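You operate a simulated robot arm through the tools that you are given. There is no shell and no other tool. Be economical: measure what you need, move in short steps, check, and stop when the job is done.

Carry out the task below with a simulated two-armed robot. There is one attempt and no reset: what you move stays moved.

JOB
Pick up the silk base tub with one hand, pass it to the other hand and put it on the back of the bench right of the mill. Set down upright: silk base tub.

Only the result counts: the job must be done as asked and must still hold three seconds after the hand-in. Knocking over, shifting, dropping, spilling or breaking anything else fails it.

ROBOT AND FRAMES
Two 7-joint arms with three-finger grippers on one trunk, on a base that drives. Base frame: it is fixed to the floor where the robot stands at the start and does not move with it; the origin is under the middle of the robot, x ahead of it, y to its left, z up; the surface under the hand at the start is at about z = 900. Units: mm, rad, N and s.
The left shoulder is at the start at [129, 126, 925], the right one opposite. With the tool pointing down near the work surface each hand reaches from about 100 to 860 mm from the robot's upright axis, wherever it stands, measured 20 degrees to its own side. Places, roughly: back of the bench right of the mill (25x29 cm) [-100, 1460, 900]. Payload 2.94 kg a hand.
The TCP of each hand is the grasp point between the finger pads, 30 mm short of the fingertips. In the tool frame z runs along the fingers and y along their closing line. Largest opening 128 mm; the body of the gripper starts 93 mm behind the TCP.
Orientation is that of the tool frame in the base frame, as a unit quaternion [w, x, y, z]. With the fingers straight down and closing along the base's y, the tool's x points along the base's -x, its y along +y and its z along -z.

CONTROLS
- The arms move only by the tool move_arm. It takes "left_motion", "right_motion" or both (then of equal length, played together; a hand with none holds still); each is a list of rows, each a list of 7 numbers: the shift along the tool's x, y, z in cm, then the turn, a rotation vector about the tool's x, y, z in rad, then the gripper command, from -1 (shut) to 1 (fully open), values between in proportion. In form: [[tx, ty, tz, rx, ry, rz, claw], ...]. A call has 1 to 12 rows; each row shifts and turns the commanded pose from where the row before left it, along the tool's axes as they then stand. A row lasts 0.2 s, in which the tool goes at most 50 mm and 0.15 rad; a call with a longer step from one row to the next is refused whole, and so is a gripper value outside its range. A pose out of reach is approached as far as the arm can. The call stops where the force on the tool passes 40 N (or 10 N more than at its start, if that is more) or the arm is blocked; 0.2 s more then pass. The fingers move at their own pace and stop on an object; they squeeze with about 32 N. The grip force told is the motor's: it shows also when the fingers shut on nothing. Time passes only in rows, and 0.2 s behind the last, so rows that do not move let the fingers close. The reply holds the time, the measured pose of the TCP, the force on the tool along the base axes, the opening and the grip force, in the units named above and with some noise, with the torque about the TCP (base axes, N m) and any sound that the robot's microphone picked up, and new pictures: "show" is both (left out), scene, wrist or none (wrist: the cameras of the hands that moved).
- Cameras (640 x 400 px; columns grow to the right, rows downward): "scene" is now at [270.8, -13.3, 1070.2]; the picture's right is [-0.16, -0.99, 0.00], its down [-0.65, 0.11, -0.75] and it looks along [0.74, -0.12, -0.66] (base axes); focal length 214 px, centre (320, 200). "left" rides on the left gripper at [69, 15, -120] in its tool frame; the picture's right is [-0.21, 0.98, 0.00], its down [-0.82, -0.18, -0.54] and it looks along [-0.53, -0.12, 0.84] (tool axes); focal length 251 px, centre (320, 200). "right" rides on the right gripper at [69, -15, -120] in its tool frame; the picture's right is [0.22, 0.98, 0.00], its down [-0.82, 0.18, -0.54] and it looks along [-0.53, 0.12, 0.84] (tool axes); focal length 251 px, centre (320, 200). There is no depth. A picture from a camera that has moved, and an enlarged one, comes with that camera's place and axes in the base frame and with its lens.
- raise_lower(by): slides the trunk up (or, below 0, down) by that many mm; the arms and the scene camera ride with it, the base frame stays. It gives what a move gives, with no picture.
- base_move(legs): drives the robot by 1 to 6 legs, each [ahead, left, turn to the left] in mm, mm and rad, along the robot's own axes; the way and the turn of a leg run together, so that a leg with both is an arc; at most 1500 mm and 3.142 rad a leg. The arms and the cameras ride along, it lands a little off, and it stops where it bumps. It gives what a move gives, and a new picture of the scene camera.
- aim_head(pan, tilt): turns the head with the scene camera to pan (to the left, within 1.396 rad either way) and tilt (down, from -0.506 to 1.204), counted from straight ahead of the robot. It gives what a move gives, and a new picture of the scene camera.
- zoom(camera, box): a new picture of the part [left, top, right, bottom] of that camera's present view, enlarged. It takes no simulated time.
- close_job(): hands the job in; it is judged then, once.

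Work in short steps. Places have to be worked out from the pictures, the camera data and where the tool is seen: move nearer, look again, correct. Check each grasp and each placing, and mend what went wrong. You have 120 turns and 260 pictures in all, those below and enlarged ones among them. Open the grippers and draw the arms clear of the work before you hand the job in, unless the task says otherwise; then end with one line.

The tools are called after "Call:" by a JSON object that holds its "op" and its "data". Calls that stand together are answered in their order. move_arm: Moves the arms, as the interface text tells. Its arguments: {"type":"object","properties":{"left_motion":{"type":"array","items":{"type":"array","items":{"type":"number"}}},"right_motion":{"type":"array","items":{"type":"array","items":{"type":"number"}}},"show":{"type":"string","enum":["both","scene","wrist","none"]}},"required":[]} The other tools are called the same way: raise_lower (by) slides the trunk up or down; base_move (legs) drives the base; aim_head (pan, tilt) turns the head that bears the scene camera; zoom (camera, box) takes an enlarged picture of a part of a camera's view; close_job () hands the job in.

At the start:

```text
time_s: 0.0
left_tool_pos: [549.5, 122.1, 1000.2]
left_tcp_rot: [0.0, -0.001, 1.0, 0.0]
left_wrist_force: [-0.5, -0.1, 0.0]
left_wrist_torque: [0.02, 0.0, 0.0]
left_grip_width: 127.9
left_grasp_force: 0.0
right_tool_pos: [425.5, -239.1, 999.8]
right_tcp_rot: [0.0, 0.0, 1.0, 0.0]
right_wrist_force: [-0.9, -0.5, 0.3]
right_wrist_torque: [0.02, 0.01, -0.02]
right_grip_width: 127.9
right_grasp_force: 0.0
trunk travel left (down, up): [-145.0, 402.0]
robot x, y, heading: [-1.2, 1.7, -0.005]
head pan, tilt: [-0.162, 0.721]
```

scene: 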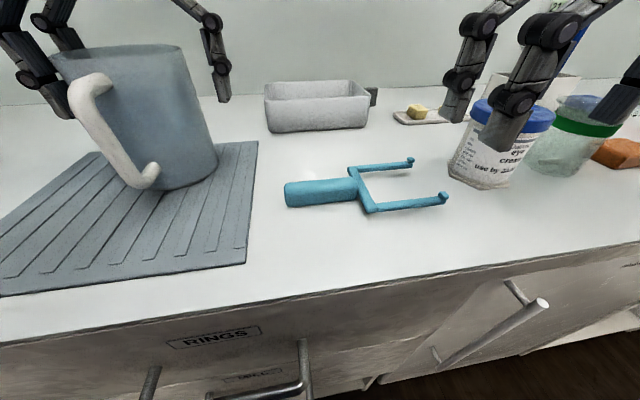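
right: 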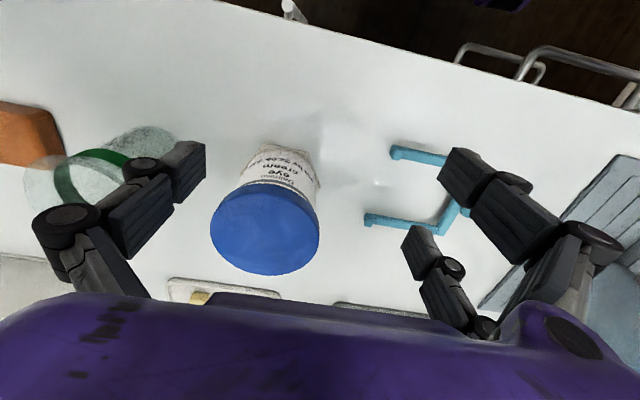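
left: 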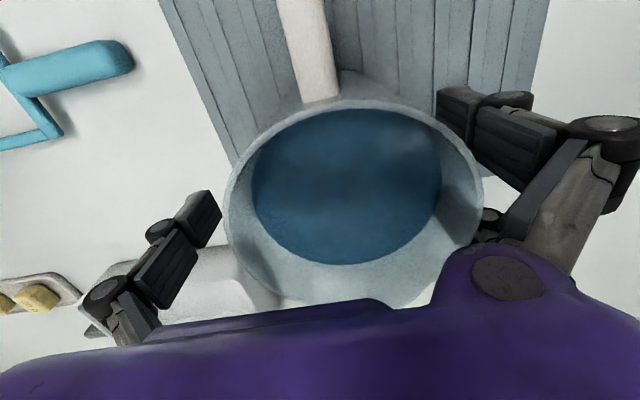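

The right-hand area shows a blue-lidded tub labelled "eye cream" and another with a green band; I zoom in to read the labels.

Call:
{"op": "zoom", "data": {"camera": "scene", "box": [400, 60, 640, 210]}}

Call:
{"op": "aim_head", "data": {"pan": -0.7, "tilt": 0.6}}

Call:
{"op": "aim_head", "data": {"pan": 1.3, "tilt": 0.5}}

```text
2.67 times, centred on (520, 135) of scene
camera zoom: at [270.8, -13.3, 1070.2], right [-0.16, -0.99, 0.0], down [-0.65, 0.11, -0.75], along [0.74, -0.12, -0.66], focal length 572 px, centre (-213, 373)
```

zoom: 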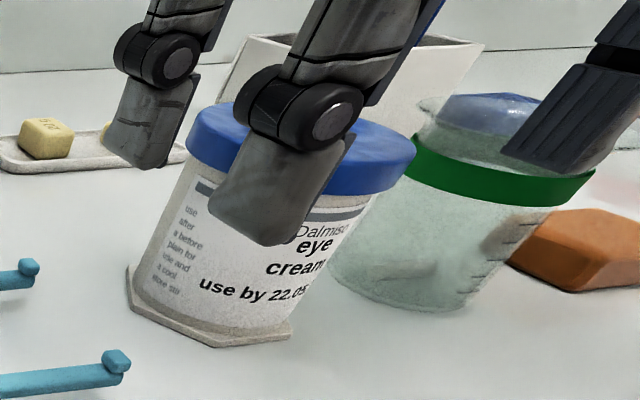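

```text
time_s: 1.0
left_tool_pos: [549.6, 121.4, 999.8]
left_tcp_rot: [0.0, 0.0, 1.0, 0.0]
left_wrist_force: [0.3, 0.3, -0.5]
left_wrist_torque: [-0.03, 0.0, 0.0]
left_grip_width: 128.1
left_grasp_force: 0.0
right_tool_pos: [426.1, -238.1, 1001.4]
right_tcp_rot: [0.001, -0.001, 1.0, 0.0]
right_wrist_force: [0.1, 1.0, 0.7]
right_wrist_torque: [0.01, 0.0, 0.04]
right_grip_width: 128.1
right_grasp_force: 0.1
trunk travel left (down, up): [-145.0, 402.0]
robot x, y, heading: [-1.9, 1.4, -0.002]
head pan, tilt: [-0.7, 0.6]
camera scene: at [267.7, -39.4, 1083.3], right [-0.44, -0.9, 0.0], down [-0.48, 0.24, -0.84], along [0.75, -0.37, -0.54], focal length 214 px, centre (320, 200)
```

scene: 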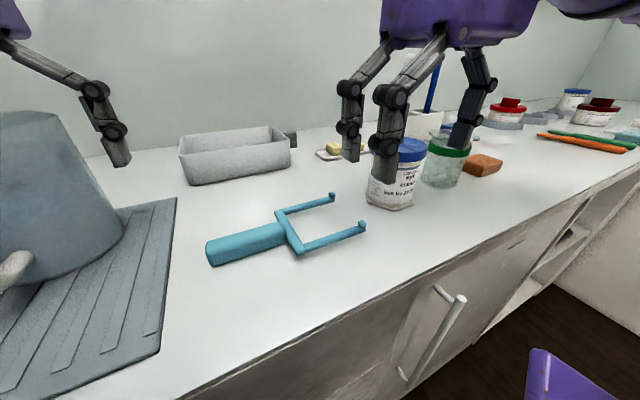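

```text
time_s: 2.9
left_tool_pos: [550.1, 121.8, 1000.6]
left_tcp_rot: [0.0, 0.0, 1.0, 0.0]
left_wrist_force: [-0.5, 0.6, 0.4]
left_wrist_torque: [-0.03, -0.04, 0.03]
left_grip_width: 128.1
left_grasp_force: 0.1
right_tool_pos: [426.8, -237.2, 1000.3]
right_tcp_rot: [0.001, -0.001, 1.0, -0.001]
right_wrist_force: [-0.7, -0.7, 0.5]
right_wrist_torque: [0.0, -0.02, 0.01]
right_grip_width: 128.0
right_grasp_force: 0.1
trunk travel left (down, up): [-145.0, 402.0]
robot x, y, heading: [-2.7, -2.7, 0.001]
head pan, tilt: [1.3, 0.499]
camera scene: at [212.2, 88.0, 1089.7], right [0.96, -0.27, 0.0], down [-0.13, -0.46, -0.88], along [0.24, 0.85, -0.48], focal length 214 px, centre (320, 200)
```

scene: 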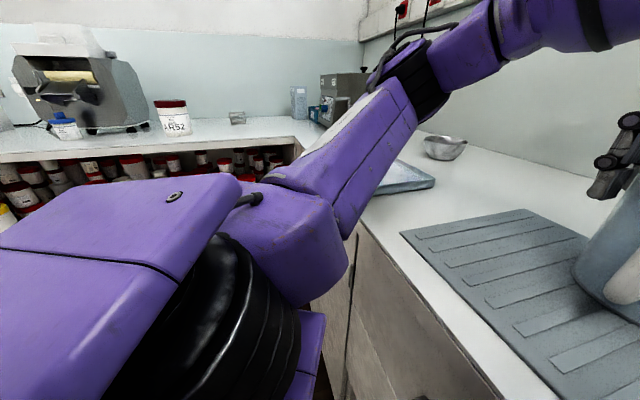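

There are tubs by the mill on the left bench and more on the far right of this bench; I zoom in on both sets.

Call:
{"op": "zoom", "data": {"camera": "scene", "box": [0, 80, 256, 240]}}

Call:
{"op": "aim_head", "data": {"pan": -1.0, "tilt": 0.4}}

Call:
{"op": "zoom", "data": {"camera": "scene", "box": [200, 60, 520, 260]}}

```text
2.50 times, centred on (128, 160) of scene
camera zoom: at [212.2, 88.0, 1089.7], right [0.96, -0.27, 0.0], down [-0.13, -0.46, -0.88], along [0.24, 0.85, -0.48], focal length 536 px, centre (800, 300)
```

zoom: 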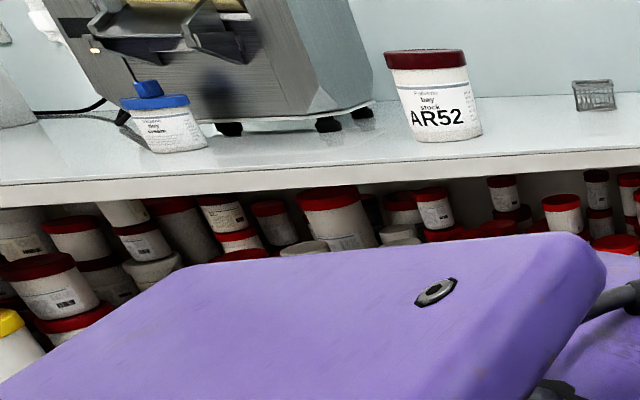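

```text
time_s: 5.0
left_tool_pos: [550.4, 123.6, 1000.2]
left_tcp_rot: [0.0, 0.001, 1.0, -0.001]
left_wrist_force: [0.6, -0.6, -0.7]
left_wrist_torque: [0.02, -0.01, 0.01]
left_grip_width: 128.2
left_grasp_force: 0.1
right_tool_pos: [426.6, -239.1, 998.8]
right_tcp_rot: [0.001, -0.001, 1.0, -0.001]
right_wrist_force: [0.2, -0.5, -0.1]
right_wrist_torque: [-0.01, 0.0, -0.01]
right_grip_width: 128.3
right_grasp_force: 0.1
trunk travel left (down, up): [-145.0, 402.0]
robot x, y, heading: [-0.6, -2.0, -0.002]
head pan, tilt: [-1.0, 0.4]
camera scene: at [237.9, -77.6, 1098.9], right [-0.84, -0.54, 0.0], down [-0.21, 0.33, -0.92], along [0.5, -0.77, -0.39], focal length 214 px, centre (320, 200)
```

scene: 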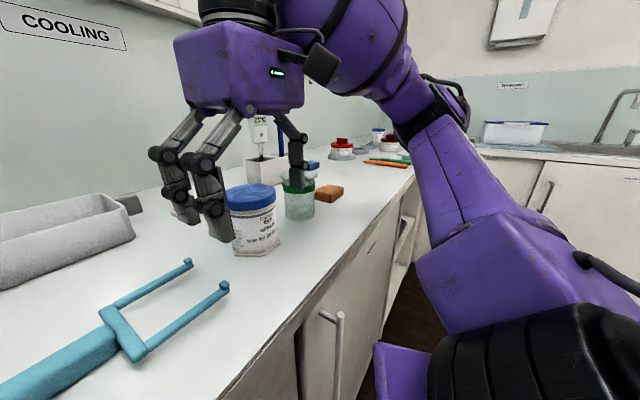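

```text
2.00 times, centred on (360, 160) of scene
camera zoom: at [237.9, -77.6, 1098.9], right [-0.84, -0.54, 0.0], down [-0.21, 0.33, -0.92], along [0.5, -0.77, -0.39], focal length 429 px, centre (240, 280)
```

zoom: 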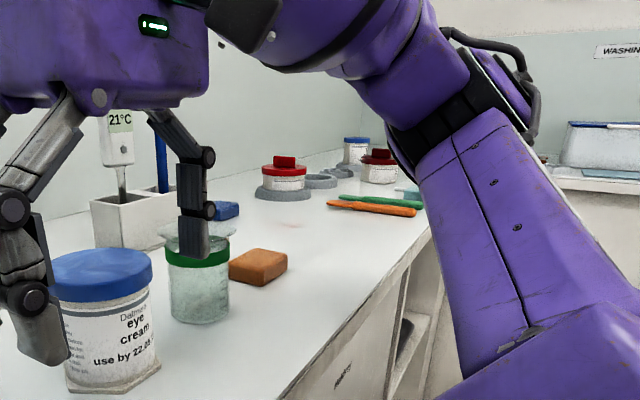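

Far right there are red-lidded tubs and a blue one; a tighter zoom for their labels.

Call:
{"op": "zoom", "data": {"camera": "scene", "box": [315, 115, 427, 185]}}

Call:
{"op": "aim_head", "data": {"pan": -0.6, "tilt": 0.4}}

Call:
{"op": "zoom", "data": {"camera": "scene", "box": [400, 80, 640, 230]}}

```text
5.71 times, centred on (371, 150) of scene
camera zoom: at [237.9, -77.6, 1098.9], right [-0.84, -0.54, 0.0], down [-0.21, 0.33, -0.92], along [0.5, -0.77, -0.39], focal length 1226 px, centre (29, 486)
```

zoom: 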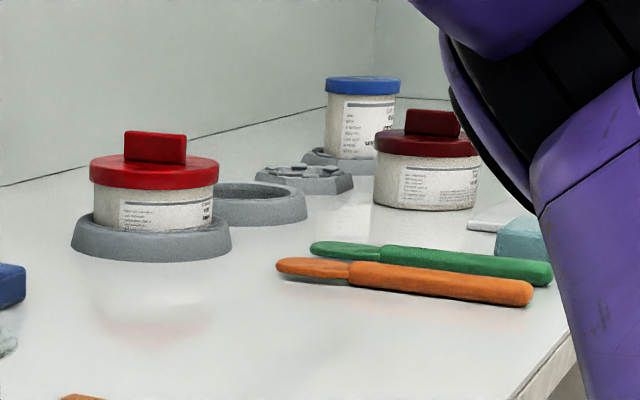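

```text
time_s: 5.9
left_tool_pos: [549.1, 121.5, 999.1]
left_tcp_rot: [0.0, 0.0, 1.0, 0.0]
left_wrist_force: [0.7, -0.6, 0.0]
left_wrist_torque: [-0.01, 0.01, 0.03]
left_grip_width: 128.1
left_grasp_force: 0.1
right_tool_pos: [425.7, -237.5, 1000.5]
right_tcp_rot: [0.001, 0.0, 1.0, -0.001]
right_wrist_force: [-0.5, -0.3, -0.1]
right_wrist_torque: [0.04, 0.01, 0.01]
right_grip_width: 128.0
right_grasp_force: 0.0
trunk travel left (down, up): [-145.0, 402.0]
robot x, y, heading: [-4.0, -2.5, 0.001]
head pan, tilt: [-0.6, 0.4]
camera scene: at [264.2, -52.1, 1098.9], right [-0.57, -0.82, 0.0], down [-0.32, 0.22, -0.92], along [0.76, -0.52, -0.39], focal length 214 px, centre (320, 200)
```

scene: 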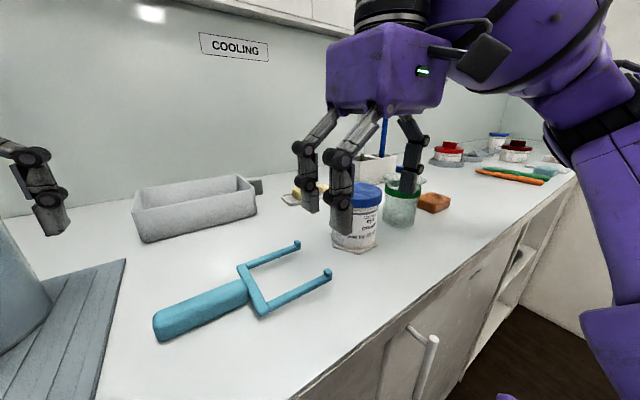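

```text
2.67 times, centred on (520, 155) of scene
camera zoom: at [264.2, -52.1, 1098.9], right [-0.57, -0.82, 0.0], down [-0.32, 0.22, -0.92], along [0.76, -0.52, -0.39], focal length 572 px, centre (-213, 320)
```

zoom: 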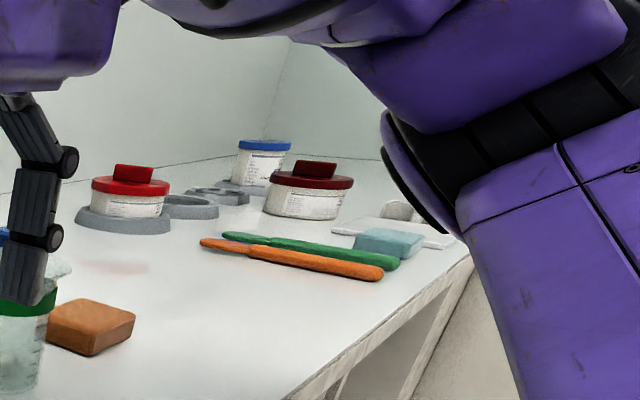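

The labels of the red-lidded tubs are turned away. I raise the trunk so both hands clear everything, then drive right to read them.

Call:
{"op": "raise_lower", "data": {"by": 250}}

Call:
{"op": "base_move", "data": {"legs": [[-100, 0, 0], [0, -600, 0]]}}

Call:
{"op": "zoom", "data": {"camera": "right", "box": [0, 0, 640, 400]}}

```text
time_s: 8.5
left_tool_pos: [549.9, 123.6, 1249.0]
left_tcp_rot: [0.0, 0.0, 1.0, 0.0]
left_wrist_force: [-0.5, -0.6, -0.2]
left_wrist_torque: [0.0, 0.01, 0.0]
left_grip_width: 128.0
left_grasp_force: 0.0
right_tool_pos: [426.7, -239.2, 1250.5]
right_tcp_rot: [0.001, -0.001, 1.0, -0.001]
right_wrist_force: [0.8, 0.1, 0.1]
right_wrist_torque: [0.0, 0.03, 0.02]
right_grip_width: 128.0
right_grasp_force: 0.0
trunk travel left (down, up): [-395.0, 152.0]
robot x, y, heading: [0.2, -0.9, 0.003]
head pan, tilt: [-0.6, 0.4]
```

```text
time_s: 15.0
left_tool_pos: [448.7, -485.9, 1249.7]
left_tcp_rot: [0.001, 0.002, 1.0, 0.0]
left_wrist_force: [0.3, 0.8, -0.4]
left_wrist_torque: [-0.01, -0.01, 0.01]
left_grip_width: 128.0
left_grasp_force: 0.0
right_tool_pos: [321.8, -847.1, 1249.6]
right_tcp_rot: [0.001, 0.003, 1.0, -0.001]
right_wrist_force: [0.7, -0.7, 0.2]
right_wrist_torque: [0.0, 0.01, -0.01]
right_grip_width: 128.0
right_grasp_force: 0.0
trunk travel left (down, up): [-395.0, 152.0]
robot x, y, heading: [-102.5, -606.6, -0.002]
head pan, tilt: [-0.6, 0.4]
camera scene: at [85.6, -657.9, 1361.6], right [-0.57, -0.82, 0.0], down [-0.32, 0.22, -0.92], along [0.76, -0.53, -0.39], focal length 214 px, centre (320, 200)
```

scene: 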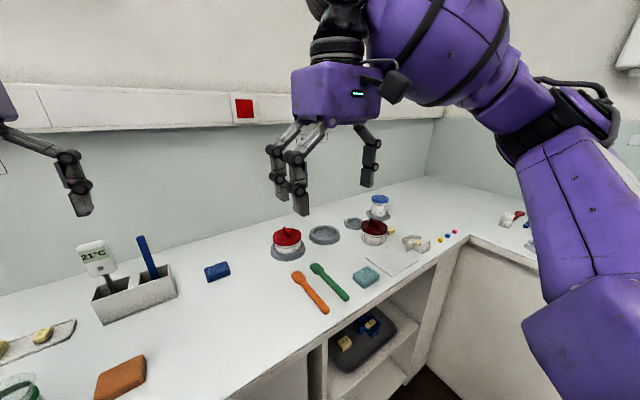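

```text
1.00 times, centred on (320, 200) of right (not enlarged: the box is as wide or as high as the picture)
camera zoom: at [252.3, -860.2, 1370.1], right [-0.21, 0.98, 0.0], down [0.82, 0.18, 0.54], along [0.53, 0.11, -0.84], focal length 251 px, centre (320, 200)
```

zoom: 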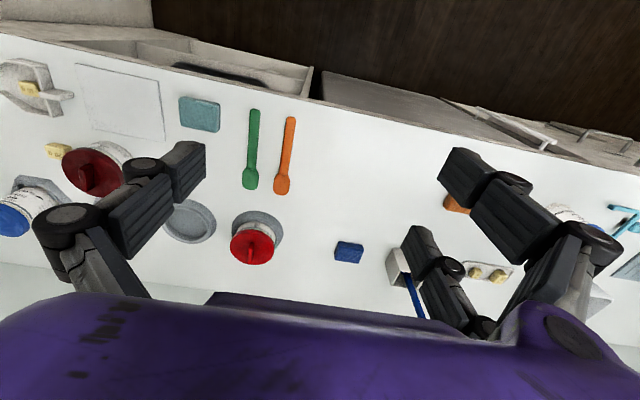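

I now zoom on the tubs from here.

Call:
{"op": "zoom", "data": {"camera": "scene", "box": [260, 185, 420, 285]}}

Call:
{"op": "aim_head", "data": {"pan": -1.2, "tilt": 0.5}}

```text
4.00 times, centred on (340, 235) of scene
camera zoom: at [85.6, -657.9, 1361.6], right [-0.57, -0.82, 0.0], down [-0.32, 0.22, -0.92], along [0.76, -0.53, -0.39], focal length 858 px, centre (240, 60)
```

zoom: 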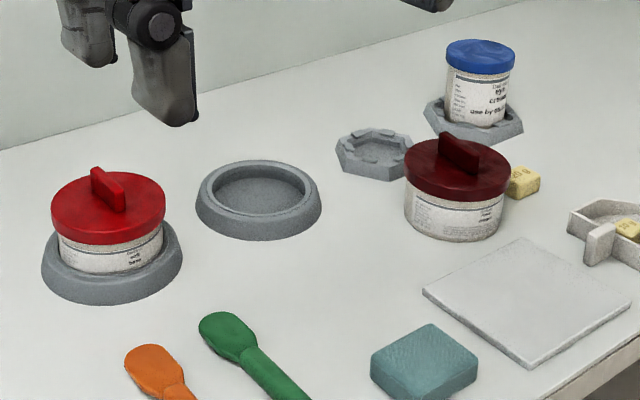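

```text
time_s: 16.0
left_tool_pos: [447.8, -486.5, 1249.2]
left_tcp_rot: [0.001, 0.003, 1.0, 0.0]
left_wrist_force: [0.2, 0.1, -0.6]
left_wrist_torque: [-0.03, 0.01, 0.0]
left_grip_width: 127.9
left_grasp_force: 0.0
right_tool_pos: [322.1, -845.9, 1251.0]
right_tcp_rot: [0.001, 0.003, 1.0, -0.001]
right_wrist_force: [-0.2, 0.3, 0.3]
right_wrist_torque: [-0.01, 0.01, -0.03]
right_grip_width: 128.0
right_grasp_force: 0.0
trunk travel left (down, up): [-395.0, 152.0]
robot x, y, heading: [-103.3, -606.2, -0.006]
head pan, tilt: [-1.201, 0.499]
camera scene: at [42.0, -690.1, 1352.5], right [-0.93, -0.36, 0.0], down [-0.17, 0.45, -0.88], along [0.31, -0.82, -0.48], focal length 214 px, centre (320, 200)
```

scene: 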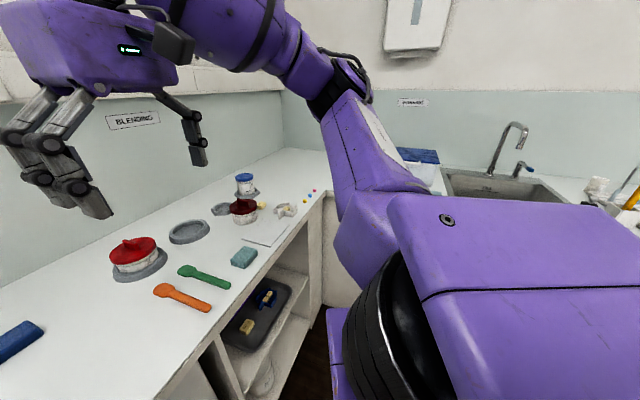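

The bright-red tub says "... base" and sits on a dock; zoom hard on each label.

Call:
{"op": "zoom", "data": {"camera": "scene", "box": [104, 230, 176, 275]}}

Call:
{"op": "zoom", "data": {"camera": "scene", "box": [220, 190, 284, 230]}}

```text
8.89 times, centred on (140, 252) of scene
camera zoom: at [42.0, -690.1, 1352.5], right [-0.93, -0.36, 0.0], down [-0.17, 0.45, -0.88], along [0.31, -0.82, -0.48], focal length 1906 px, centre (1920, -267)
```

zoom: 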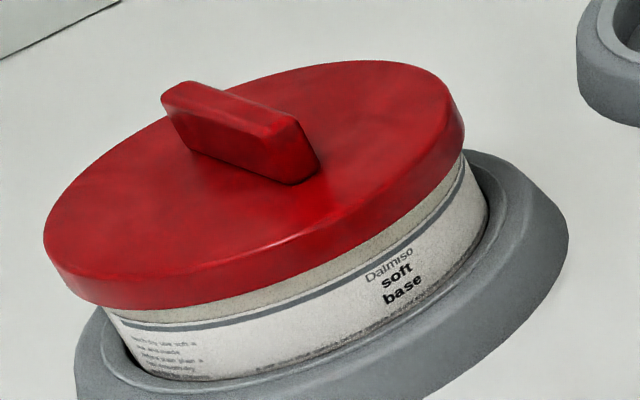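

```text
10.00 times, centred on (252, 210) of scene
camera zoom: at [42.0, -690.1, 1352.5], right [-0.93, -0.36, 0.0], down [-0.17, 0.45, -0.88], along [0.31, -0.82, -0.48], focal length 2145 px, centre (1000, 100)
```

zoom: 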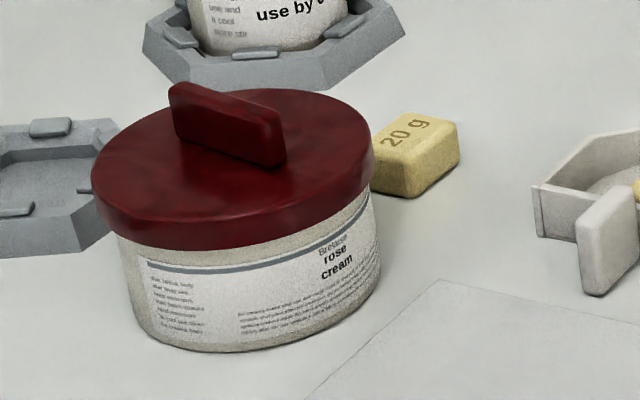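

Neither is silk ("soft base", "rose cream"). The tub must be elsewhere, so I back off and turn left toward the mill bench.

Call:
{"op": "base_move", "data": {"legs": [[-250, 600, 0], [0, 0, 1.57]]}}

Call:
{"op": "aim_head", "data": {"pan": 0.0, "tilt": 0.4}}

Call:
{"op": "aim_head", "data": {"pan": 0.9, "tilt": 0.4}}

```text
time_s: 25.6
left_tool_pos: [-441.5, 564.9, 1250.0]
left_tcp_rot: [0.0, -0.686, 0.727, 0.0]
left_wrist_force: [0.0, -0.3, -0.1]
left_wrist_torque: [-0.02, 0.02, -0.02]
left_grip_width: 128.0
left_grasp_force: 0.1
right_tool_pos: [-89.1, 420.4, 1250.8]
right_tcp_rot: [0.001, -0.686, 0.727, 0.0]
right_wrist_force: [-0.1, 1.0, -0.4]
right_wrist_torque: [0.01, -0.03, 0.01]
right_grip_width: 128.2
right_grasp_force: 0.1
trunk travel left (down, up): [-395.0, 152.0]
robot x, y, heading: [-350.4, 8.0, 1.511]
head pan, tilt: [-1.201, 0.499]
camera scene: at [-258.6, 149.1, 1352.5], right [0.31, -0.95, 0.0], down [-0.46, -0.15, -0.88], along [0.84, 0.27, -0.48], focal length 214 px, centre (320, 200)
```

scene: 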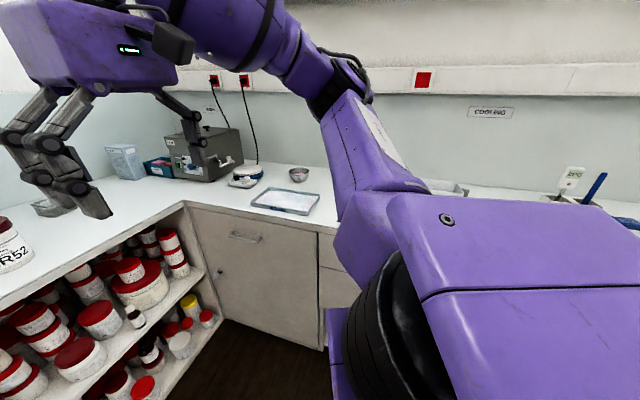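

```text
time_s: 26.9
left_tool_pos: [-442.0, 563.9, 1250.1]
left_tcp_rot: [0.0, -0.686, 0.727, 0.001]
left_wrist_force: [1.0, -0.3, 0.4]
left_wrist_torque: [0.0, 0.0, 0.02]
left_grip_width: 128.1
left_grasp_force: 0.2
right_tool_pos: [-88.9, 420.5, 1250.8]
right_tcp_rot: [0.001, -0.687, 0.727, -0.001]
right_wrist_force: [-0.3, 1.0, -0.4]
right_wrist_torque: [0.01, 0.0, 0.01]
right_grip_width: 128.2
right_grasp_force: 0.0
trunk travel left (down, up): [-395.0, 152.0]
robot x, y, heading: [-351.9, 8.3, 1.516]
head pan, tilt: [0.0, 0.4]
camera scene: at [-339.7, 213.6, 1361.6], right [1.0, -0.06, 0.0], down [-0.02, -0.39, -0.92], along [0.05, 0.92, -0.39], focal length 214 px, centre (320, 200)
```

scene: 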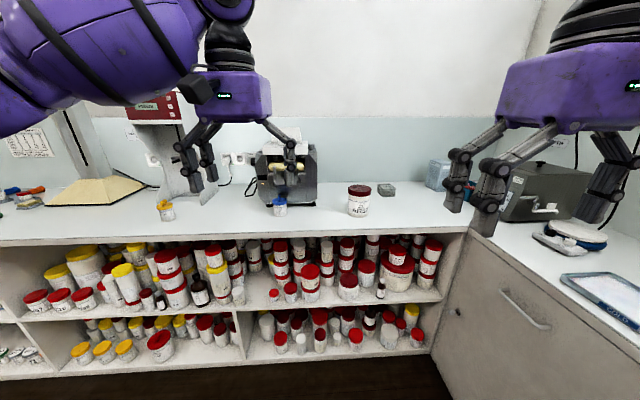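

```text
time_s: 28.1
left_tool_pos: [-440.8, 564.3, 1250.0]
left_tcp_rot: [0.0, -0.687, 0.727, 0.0]
left_wrist_force: [0.1, 0.2, -0.2]
left_wrist_torque: [-0.01, 0.02, -0.01]
left_grip_width: 127.9
left_grasp_force: 0.0
right_tool_pos: [-87.7, 420.2, 1249.2]
right_tcp_rot: [0.002, -0.687, 0.727, 0.0]
right_wrist_force: [0.0, -0.2, -0.4]
right_wrist_torque: [0.02, -0.02, 0.01]
right_grip_width: 128.1
right_grasp_force: 0.1
trunk travel left (down, up): [-395.0, 152.0]
robot x, y, heading: [-354.0, 4.9, 1.515]
head pan, tilt: [0.901, 0.4]
camera scene: at [-414.2, 182.9, 1361.6], right [0.67, 0.75, 0.0], down [0.29, -0.26, -0.92], along [-0.69, 0.61, -0.39], focal length 214 px, centre (320, 200)
```

scene: 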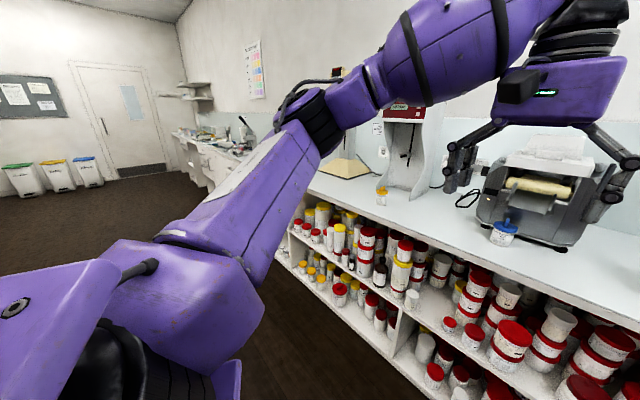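

I zoom on the yellow-lidded tub and the mill bench for labels.

Call:
{"op": "zoom", "data": {"camera": "scene", "box": [350, 170, 414, 210]}}

Call:
{"op": "zoom", "data": {"camera": "scene", "box": [160, 90, 320, 190]}}

Call:
{"op": "aim_head", "data": {"pan": 0.35, "tilt": 0.4}}

```text
10.00 times, centred on (382, 190) of scene
camera zoom: at [-414.2, 182.9, 1361.6], right [0.67, 0.75, 0.0], down [0.29, -0.26, -0.92], along [-0.69, 0.61, -0.39], focal length 2145 px, centre (-300, 300)
```

zoom: 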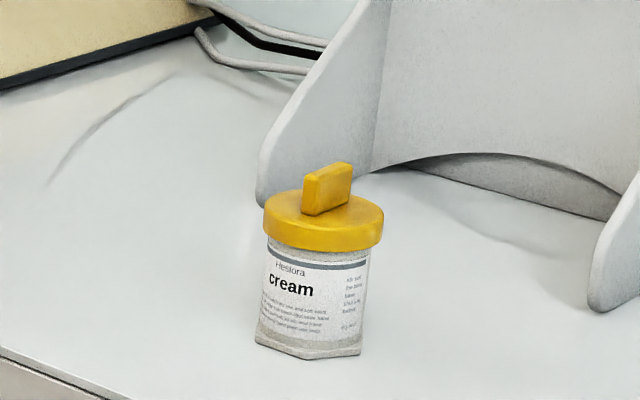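

```text
4.00 times, centred on (240, 140) of scene
camera zoom: at [-414.2, 182.9, 1361.6], right [0.67, 0.75, 0.0], down [0.29, -0.26, -0.92], along [-0.69, 0.61, -0.39], focal length 858 px, centre (640, 440)
```

zoom: 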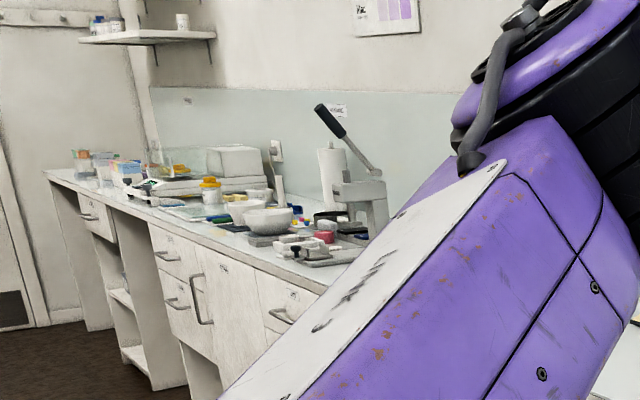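

```text
time_s: 29.1
left_tool_pos: [-441.3, 564.2, 1249.6]
left_tcp_rot: [0.0, -0.686, 0.728, -0.001]
left_wrist_force: [-0.2, 0.5, 0.2]
left_wrist_torque: [0.02, 0.04, 0.0]
left_grip_width: 128.0
left_grasp_force: 0.1
right_tool_pos: [-88.5, 420.6, 1250.8]
right_tcp_rot: [0.001, -0.686, 0.727, 0.0]
right_wrist_force: [0.2, -0.5, -0.1]
right_wrist_torque: [-0.01, 0.02, -0.03]
right_grip_width: 127.8
right_grasp_force: 0.1
trunk travel left (down, up): [-395.0, 152.0]
robot x, y, heading: [-353.8, 5.1, 1.514]
head pan, tilt: [0.351, 0.4]
camera scene: at [-372.0, 209.8, 1361.6], right [0.96, 0.29, 0.0], down [0.11, -0.37, -0.92], along [-0.27, 0.88, -0.39], focal length 214 px, centre (320, 200)
```

scene: 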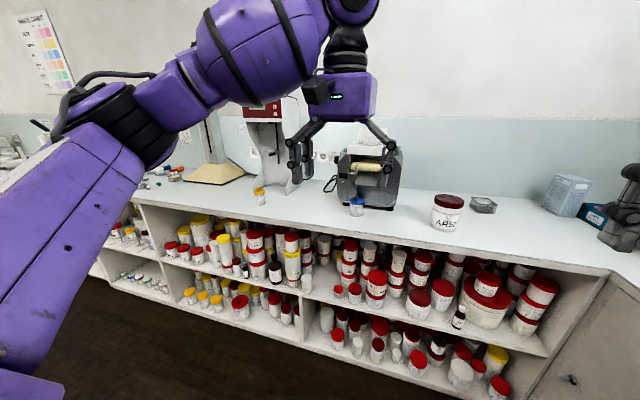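

Check the blue and AR52 labels closely, and the items left on that bench.

Call:
{"op": "zoom", "data": {"camera": "scene", "box": [340, 180, 500, 280]}}

Call:
{"op": "zoom", "data": {"camera": "scene", "box": [100, 150, 292, 270]}}

```text
4.00 times, centred on (420, 230) of scene
camera zoom: at [-372.0, 209.8, 1361.6], right [0.96, 0.29, 0.0], down [0.11, -0.37, -0.92], along [-0.27, 0.88, -0.39], focal length 858 px, centre (-80, 80)
```

zoom: 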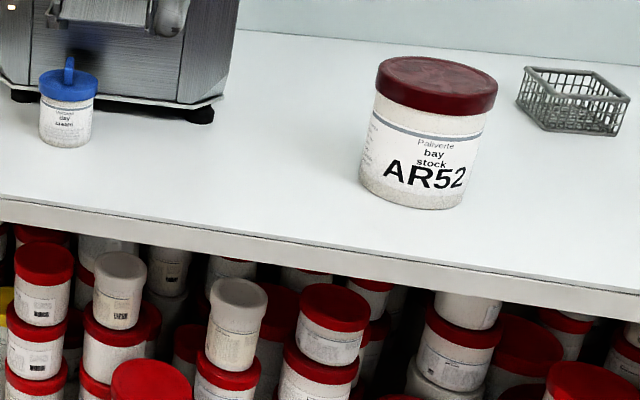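

```text
3.33 times, centred on (196, 210) of scene
camera zoom: at [-372.0, 209.8, 1361.6], right [0.96, 0.29, 0.0], down [0.11, -0.37, -0.92], along [-0.27, 0.88, -0.39], focal length 715 px, centre (733, 167)
```

zoom: 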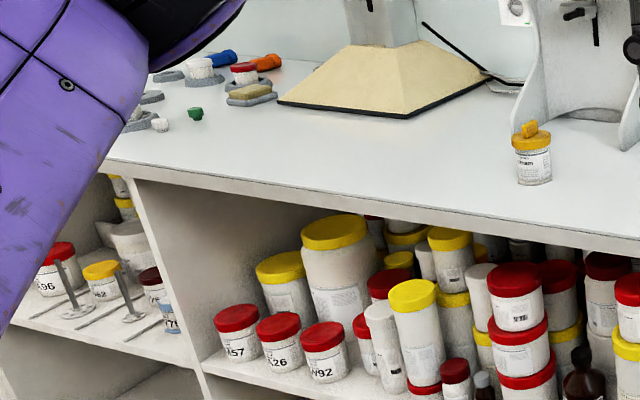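

A red-lidded small tub and others sit further left on this bench; I drive left to see them.

Call:
{"op": "base_move", "data": {"legs": [[0, 900, 0]]}}

Call:
{"op": "aim_head", "data": {"pan": 0.7, "tilt": 0.4}}

Call:
{"op": "aim_head", "data": {"pan": 0.1, "tilt": 0.5}}

```text
time_s: 37.4
left_tool_pos: [-1343.2, 613.2, 1249.5]
left_tcp_rot: [0.0, -0.689, 0.724, 0.001]
left_wrist_force: [0.7, -0.4, 0.8]
left_wrist_torque: [-0.03, -0.02, 0.02]
left_grip_width: 128.3
left_grasp_force: 0.0
right_tool_pos: [-988.0, 471.7, 1250.8]
right_tcp_rot: [0.0, -0.689, 0.725, 0.0]
right_wrist_force: [-0.4, 0.1, 0.8]
right_wrist_torque: [-0.01, 0.0, -0.01]
right_grip_width: 128.0
right_grasp_force: 0.1
trunk travel left (down, up): [-395.0, 152.0]
robot x, y, heading: [-1249.9, 60.1, 1.517]
head pan, tilt: [0.351, 0.4]
camera scene: at [-1270.3, 258.5, 1361.6], right [0.96, 0.3, 0.0], down [0.11, -0.37, -0.92], along [-0.27, 0.88, -0.39], focal length 214 px, centre (320, 200)
```

scene: 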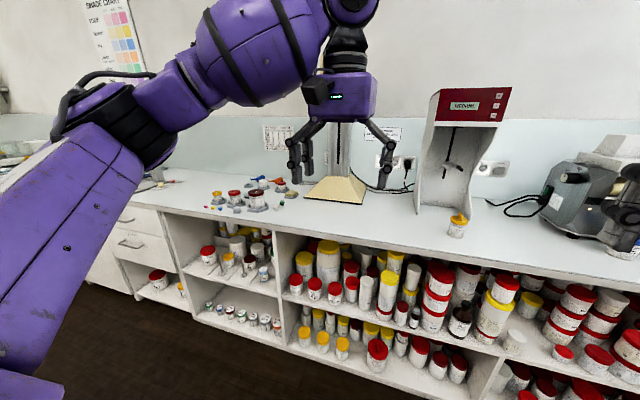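

```text
time_s: 38.2
left_tool_pos: [-1342.3, 613.9, 1250.6]
left_tcp_rot: [0.0, -0.689, 0.725, 0.0]
left_wrist_force: [0.8, 0.2, -1.1]
left_wrist_torque: [0.02, -0.02, 0.01]
left_grip_width: 127.8
left_grasp_force: 0.2
right_tool_pos: [-988.4, 470.0, 1251.8]
right_tcp_rot: [0.0, -0.689, 0.725, 0.0]
right_wrist_force: [0.0, -0.8, 0.0]
right_wrist_torque: [0.0, -0.01, 0.0]
right_grip_width: 127.7
right_grasp_force: 0.0
trunk travel left (down, up): [-395.0, 152.0]
robot x, y, heading: [-1250.1, 59.9, 1.523]
head pan, tilt: [0.7, 0.4]
camera scene: at [-1298.8, 243.8, 1361.6], right [0.8, 0.6, 0.0], down [0.23, -0.31, -0.92], along [-0.56, 0.73, -0.39], focal length 214 px, centre (320, 200)
```

scene: 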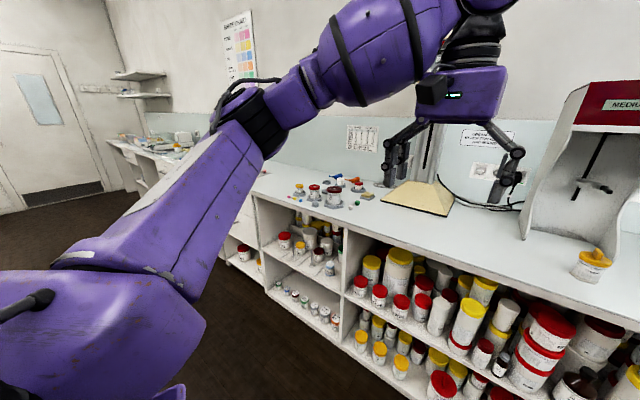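

```text
time_s: 39.2
left_tool_pos: [-1343.1, 613.1, 1250.0]
left_tcp_rot: [0.0, -0.689, 0.725, 0.0]
left_wrist_force: [-0.9, -1.0, 0.6]
left_wrist_torque: [0.0, 0.01, -0.01]
left_grip_width: 128.1
left_grasp_force: 0.0
right_tool_pos: [-988.8, 470.2, 1250.2]
right_tcp_rot: [0.001, -0.689, 0.725, 0.001]
right_wrist_force: [-0.2, 0.4, 0.5]
right_wrist_torque: [0.0, -0.02, 0.06]
right_grip_width: 128.0
right_grasp_force: 0.0
trunk travel left (down, up): [-395.0, 152.0]
robot x, y, heading: [-1250.6, 55.9, 1.526]
head pan, tilt: [0.099, 0.499]
camera scene: at [-1247.4, 260.9, 1352.5], right [1.0, 0.05, 0.0], down [0.02, -0.48, -0.88], along [-0.04, 0.88, -0.48], focal length 214 px, centre (320, 200)
```

scene: 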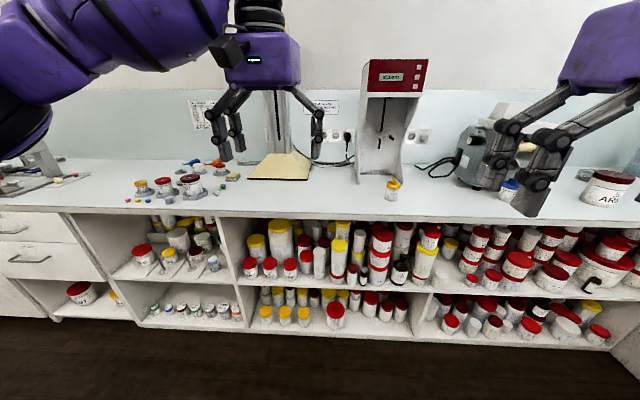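

Several tubs on docks stand at the left of this bench; zoom.

Call:
{"op": "zoom", "data": {"camera": "scene", "box": [115, 150, 243, 230]}}

Call:
{"op": "zoom", "data": {"camera": "scene", "box": [60, 200, 316, 360]}}

```text
5.00 times, centred on (179, 190) of scene
camera zoom: at [-1247.4, 260.9, 1352.5], right [1.0, 0.05, 0.0], down [0.02, -0.48, -0.88], along [-0.04, 0.88, -0.48], focal length 1072 px, centre (1025, 250)
```

zoom: 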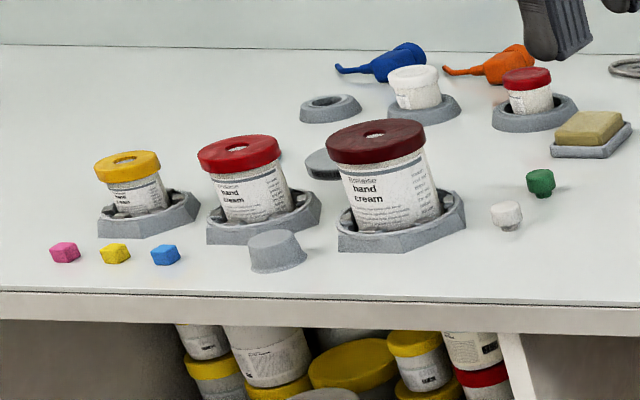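

```text
2.50 times, centred on (188, 280) of scene
camera zoom: at [-1247.4, 260.9, 1352.5], right [1.0, 0.05, 0.0], down [0.02, -0.48, -0.88], along [-0.04, 0.88, -0.48], focal length 536 px, centre (650, 0)
```

zoom: 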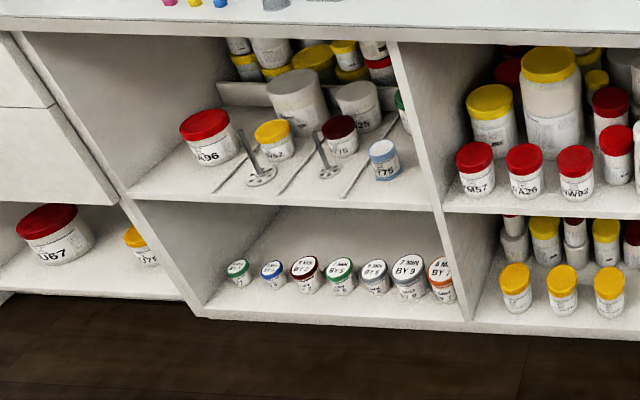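

Coded tubs on the shelf also bear names; zoom tighter on them and on the wall list.

Call:
{"op": "zoom", "data": {"camera": "scene", "box": [60, 235, 156, 310]}}

Call:
{"op": "zoom", "data": {"camera": "scene", "box": [150, 230, 246, 290]}}

Call:
{"op": "zoom", "data": {"camera": "scene", "box": [235, 245, 331, 305]}}

Call:
{"op": "zoom", "data": {"camera": "scene", "box": [180, 85, 244, 135]}}

```text
5.33 times, centred on (108, 272) of scene
camera zoom: at [-1247.4, 260.9, 1352.5], right [1.0, 0.05, 0.0], down [0.02, -0.48, -0.88], along [-0.04, 0.88, -0.48], focal length 1144 px, centre (1451, -187)
```

zoom: 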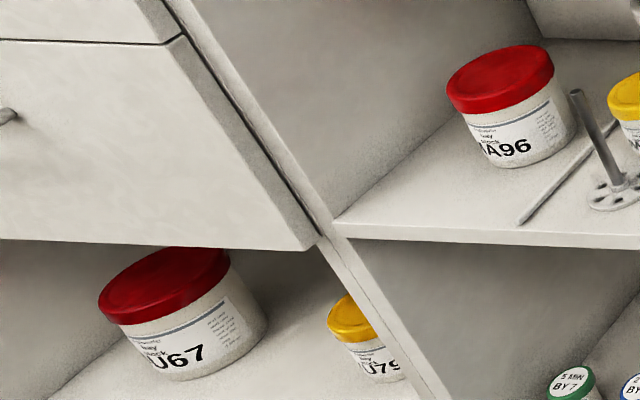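

```text
6.67 times, centred on (198, 260) of scene
camera zoom: at [-1247.4, 260.9, 1352.5], right [1.0, 0.05, 0.0], down [0.02, -0.48, -0.88], along [-0.04, 0.88, -0.48], focal length 1430 px, centre (1133, -200)
```

zoom: 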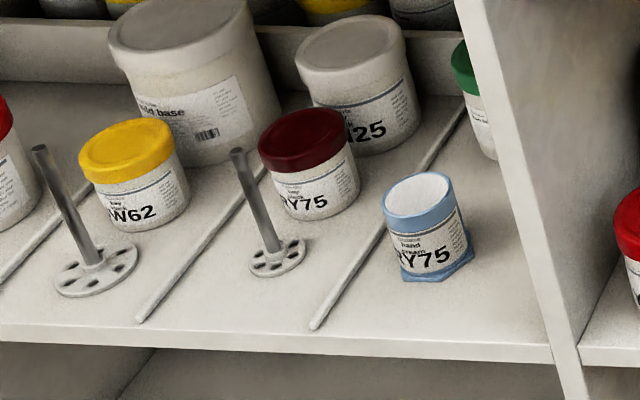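

```text
6.67 times, centred on (283, 275) of scene
camera zoom: at [-1247.4, 260.9, 1352.5], right [1.0, 0.05, 0.0], down [0.02, -0.48, -0.88], along [-0.04, 0.88, -0.48], focal length 1430 px, centre (567, -300)
```

zoom: 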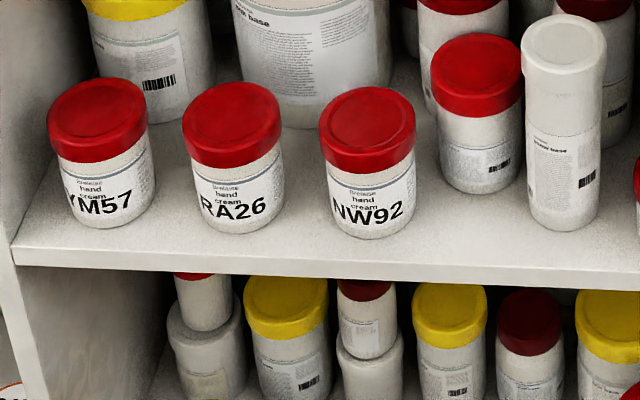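

```text
8.00 times, centred on (212, 110) of scene
camera zoom: at [-1247.4, 260.9, 1352.5], right [1.0, 0.05, 0.0], down [0.02, -0.48, -0.88], along [-0.04, 0.88, -0.48], focal length 1716 px, centre (1184, 920)
```

zoom: 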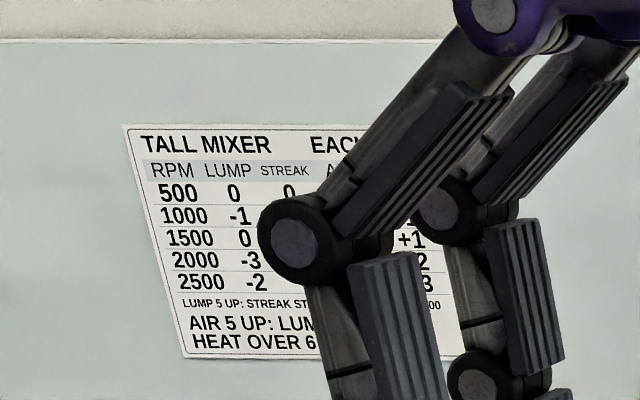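

Nothing silk so far; continue left to the further bench with the yellow-lidded tub.

Call:
{"op": "base_move", "data": {"legs": [[0, 1100, 0]]}}

Call:
{"op": "aim_head", "data": {"pan": 0.5, "tilt": 0.35}}

```text
time_s: 49.0
left_tool_pos: [-2435.3, 663.6, 1250.7]
left_tcp_rot: [0.0, -0.693, 0.721, 0.0]
left_wrist_force: [0.5, 0.3, 0.1]
left_wrist_torque: [-0.01, 0.01, 0.03]
left_grip_width: 128.1
left_grasp_force: 0.0
right_tool_pos: [-2080.5, 523.7, 1250.4]
right_tcp_rot: [0.0, -0.693, 0.721, 0.001]
right_wrist_force: [0.2, 0.6, -0.3]
right_wrist_torque: [0.02, 0.0, 0.05]
right_grip_width: 128.3
right_grasp_force: 0.1
trunk travel left (down, up): [-395.0, 152.0]
robot x, y, heading: [-2336.3, 104.5, 1.529]
head pan, tilt: [0.099, 0.499]
camera scene: at [-2337.6, 311.2, 1352.5], right [1.0, 0.06, 0.0], down [0.03, -0.48, -0.88], along [-0.05, 0.88, -0.48], focal length 214 px, centre (320, 200)
```

scene: 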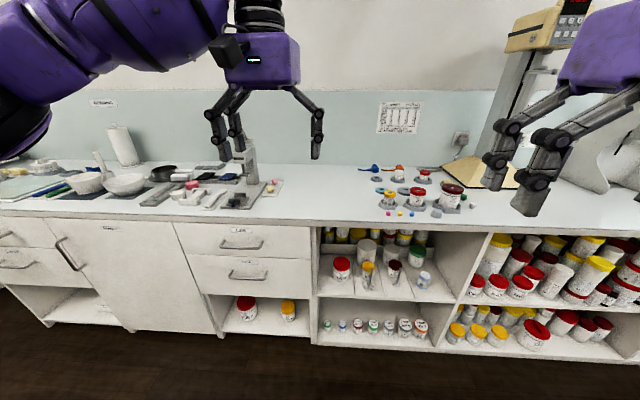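

```text
time_s: 49.9
left_tool_pos: [-2436.1, 662.1, 1249.5]
left_tcp_rot: [0.0, -0.693, 0.721, -0.001]
left_wrist_force: [-0.2, -0.1, -0.2]
left_wrist_torque: [-0.01, -0.01, 0.01]
left_grip_width: 128.2
left_grasp_force: 0.1
right_tool_pos: [-2080.7, 523.9, 1250.7]
right_tcp_rot: [0.001, -0.693, 0.721, 0.0]
right_wrist_force: [0.1, 0.3, 0.3]
right_wrist_torque: [0.02, 0.01, -0.02]
right_grip_width: 127.9
right_grasp_force: 0.1
trunk travel left (down, up): [-395.0, 152.0]
robot x, y, heading: [-2335.5, 104.7, 1.525]
head pan, tilt: [0.499, 0.351]
camera scene: at [-2373.4, 303.9, 1366.1], right [0.9, 0.44, 0.0], down [0.15, -0.31, -0.94], along [-0.41, 0.84, -0.34], focal length 214 px, centre (320, 200)
```

scene: 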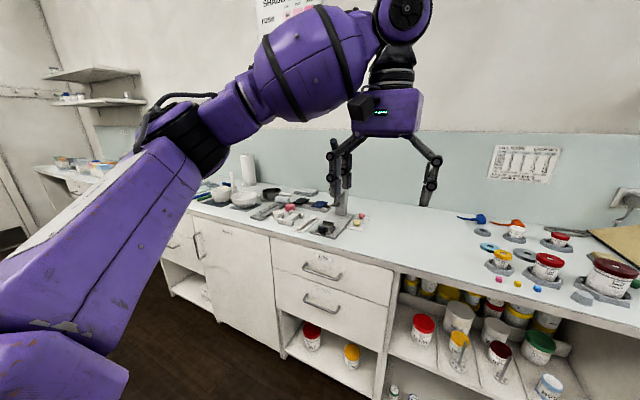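

Call:
{"op": "zoom", "data": {"camera": "scene", "box": [440, 200, 640, 325]}}

Call:
{"op": "base_move", "data": {"legs": [[0, 800, 0]]}}

Call:
{"op": "aim_head", "data": {"pan": 0.1, "tilt": 0.4}}

```text
3.20 times, centred on (540, 262) of scene
camera zoom: at [-2373.4, 303.9, 1366.1], right [0.9, 0.44, 0.0], down [0.15, -0.31, -0.94], along [-0.41, 0.84, -0.34], focal length 686 px, centre (-384, 0)
```

zoom: 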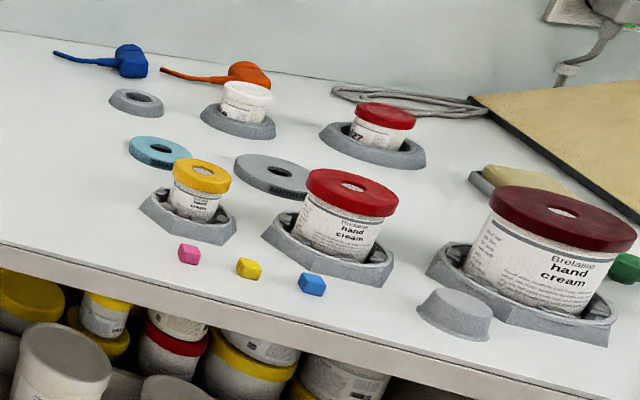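

```text
time_s: 57.4
left_tool_pos: [-3248.6, 690.8, 1250.4]
left_tcp_rot: [-0.001, -0.697, 0.717, 0.0]
left_wrist_force: [0.1, 0.8, -0.6]
left_wrist_torque: [-0.01, 0.02, 0.01]
left_grip_width: 128.0
left_grasp_force: 0.0
right_tool_pos: [-2892.2, 555.7, 1249.8]
right_tcp_rot: [0.0, -0.696, 0.718, 0.0]
right_wrist_force: [-0.2, 0.7, 0.0]
right_wrist_torque: [0.0, 0.02, -0.02]
right_grip_width: 128.0
right_grasp_force: 0.1
trunk travel left (down, up): [-395.0, 152.0]
robot x, y, heading: [-3143.0, 138.8, 1.538]
head pan, tilt: [0.499, 0.351]
camera scene: at [-3182.6, 332.7, 1366.2], right [0.89, 0.45, 0.0], down [0.16, -0.31, -0.94], along [-0.42, 0.84, -0.34], focal length 214 px, centre (320, 200)
```

scene: 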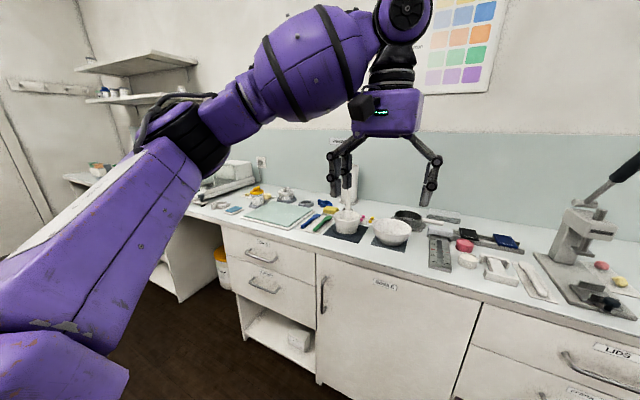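

```text
time_s: 58.3
left_tool_pos: [-3248.1, 690.3, 1248.5]
left_tcp_rot: [0.0, -0.696, 0.718, -0.001]
left_wrist_force: [0.4, -0.1, 0.4]
left_wrist_torque: [0.0, -0.01, 0.02]
left_grip_width: 127.7
left_grasp_force: 0.0
right_tool_pos: [-2892.0, 554.7, 1249.4]
right_tcp_rot: [0.001, -0.697, 0.717, 0.0]
right_wrist_force: [-0.6, -0.6, -0.4]
right_wrist_torque: [0.02, 0.02, -0.01]
right_grip_width: 128.1
right_grasp_force: 0.0
trunk travel left (down, up): [-395.0, 152.0]
robot x, y, heading: [-3145.9, 137.5, 1.536]
head pan, tilt: [0.099, 0.4]
camera scene: at [-3147.0, 342.0, 1361.6], right [1.0, 0.07, 0.0], down [0.03, -0.39, -0.92], along [-0.06, 0.92, -0.39], focal length 214 px, centre (320, 200)
```

scene: 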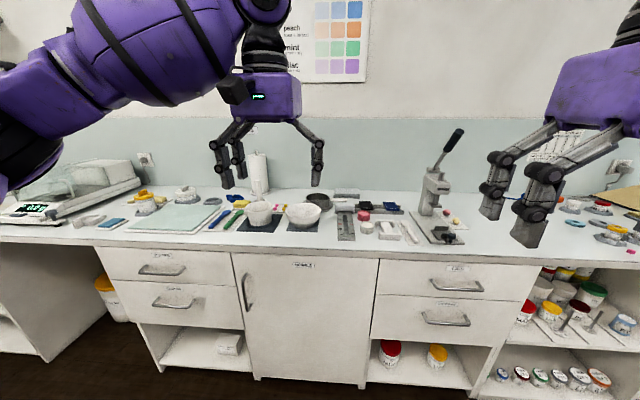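

Call:
{"op": "zoom", "data": {"camera": "scene", "box": [70, 170, 230, 250]}}

Call:
{"op": "base_move", "data": {"legs": [[0, 700, 0]]}}

Call:
{"op": "aim_head", "data": {"pan": 0.4, "tilt": 0.3}}

```text
4.00 times, centred on (150, 210) of scene
camera zoom: at [-3147.0, 342.0, 1361.6], right [1.0, 0.07, 0.0], down [0.03, -0.39, -0.92], along [-0.06, 0.92, -0.39], focal length 858 px, centre (1000, 160)
```

zoom: 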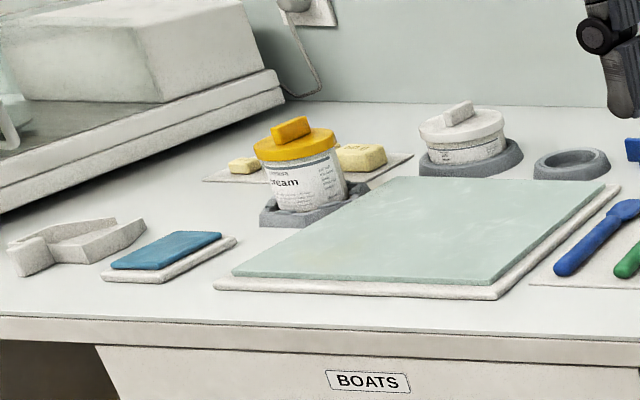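

```text
time_s: 64.9
left_tool_pos: [-3959.3, 707.7, 1249.6]
left_tcp_rot: [0.0, -0.699, 0.715, 0.0]
left_wrist_force: [-0.1, -0.1, -0.3]
left_wrist_torque: [0.01, 0.0, -0.01]
left_grip_width: 128.0
left_grasp_force: 0.1
right_tool_pos: [-3601.5, 575.2, 1250.5]
right_tcp_rot: [0.0, -0.7, 0.714, 0.001]
right_wrist_force: [-0.1, -0.8, -0.2]
right_wrist_torque: [-0.01, 0.02, -0.01]
right_grip_width: 127.9
right_grasp_force: 0.0
trunk travel left (down, up): [-395.0, 152.0]
robot x, y, heading: [-3851.5, 158.6, 1.551]
head pan, tilt: [0.099, 0.4]
camera scene: at [-3854.5, 360.5, 1361.6], right [1.0, 0.08, 0.0], down [0.03, -0.39, -0.92], along [-0.07, 0.92, -0.39], focal length 214 px, centre (320, 200)
```

scene: 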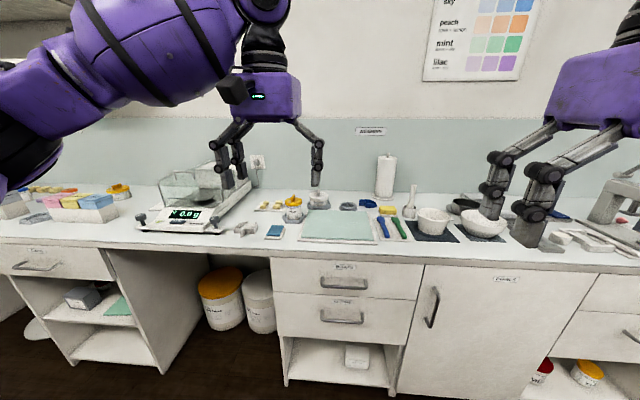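

```text
time_s: 65.7
left_tool_pos: [-3958.4, 707.7, 1250.7]
left_tcp_rot: [0.001, -0.699, 0.715, 0.001]
left_wrist_force: [0.4, 0.8, -0.7]
left_wrist_torque: [0.02, 0.0, -0.02]
left_grip_width: 127.9
left_grasp_force: 0.1
right_tool_pos: [-3600.9, 576.8, 1250.2]
right_tcp_rot: [0.001, -0.7, 0.714, 0.001]
right_wrist_force: [-0.4, 0.8, 0.5]
right_wrist_torque: [0.02, -0.01, 0.01]
right_grip_width: 127.8
right_grasp_force: 0.1
trunk travel left (down, up): [-395.0, 152.0]
robot x, y, heading: [-3848.3, 156.3, 1.555]
head pan, tilt: [0.4, 0.3]
camera scene: at [-3881.7, 355.0, 1370.9], right [0.93, 0.37, 0.0], down [0.11, -0.28, -0.96], along [-0.35, 0.89, -0.3], focal length 214 px, centre (320, 200)
```

scene: 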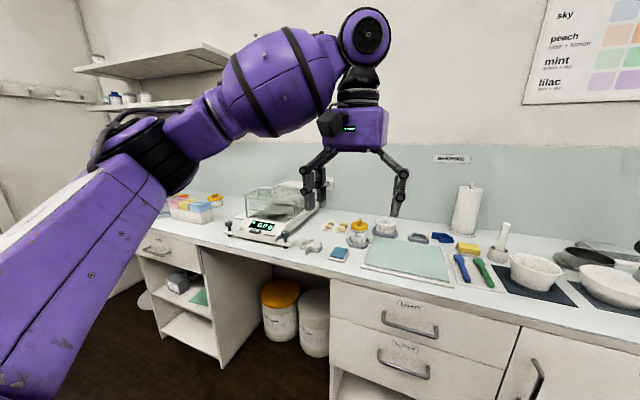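

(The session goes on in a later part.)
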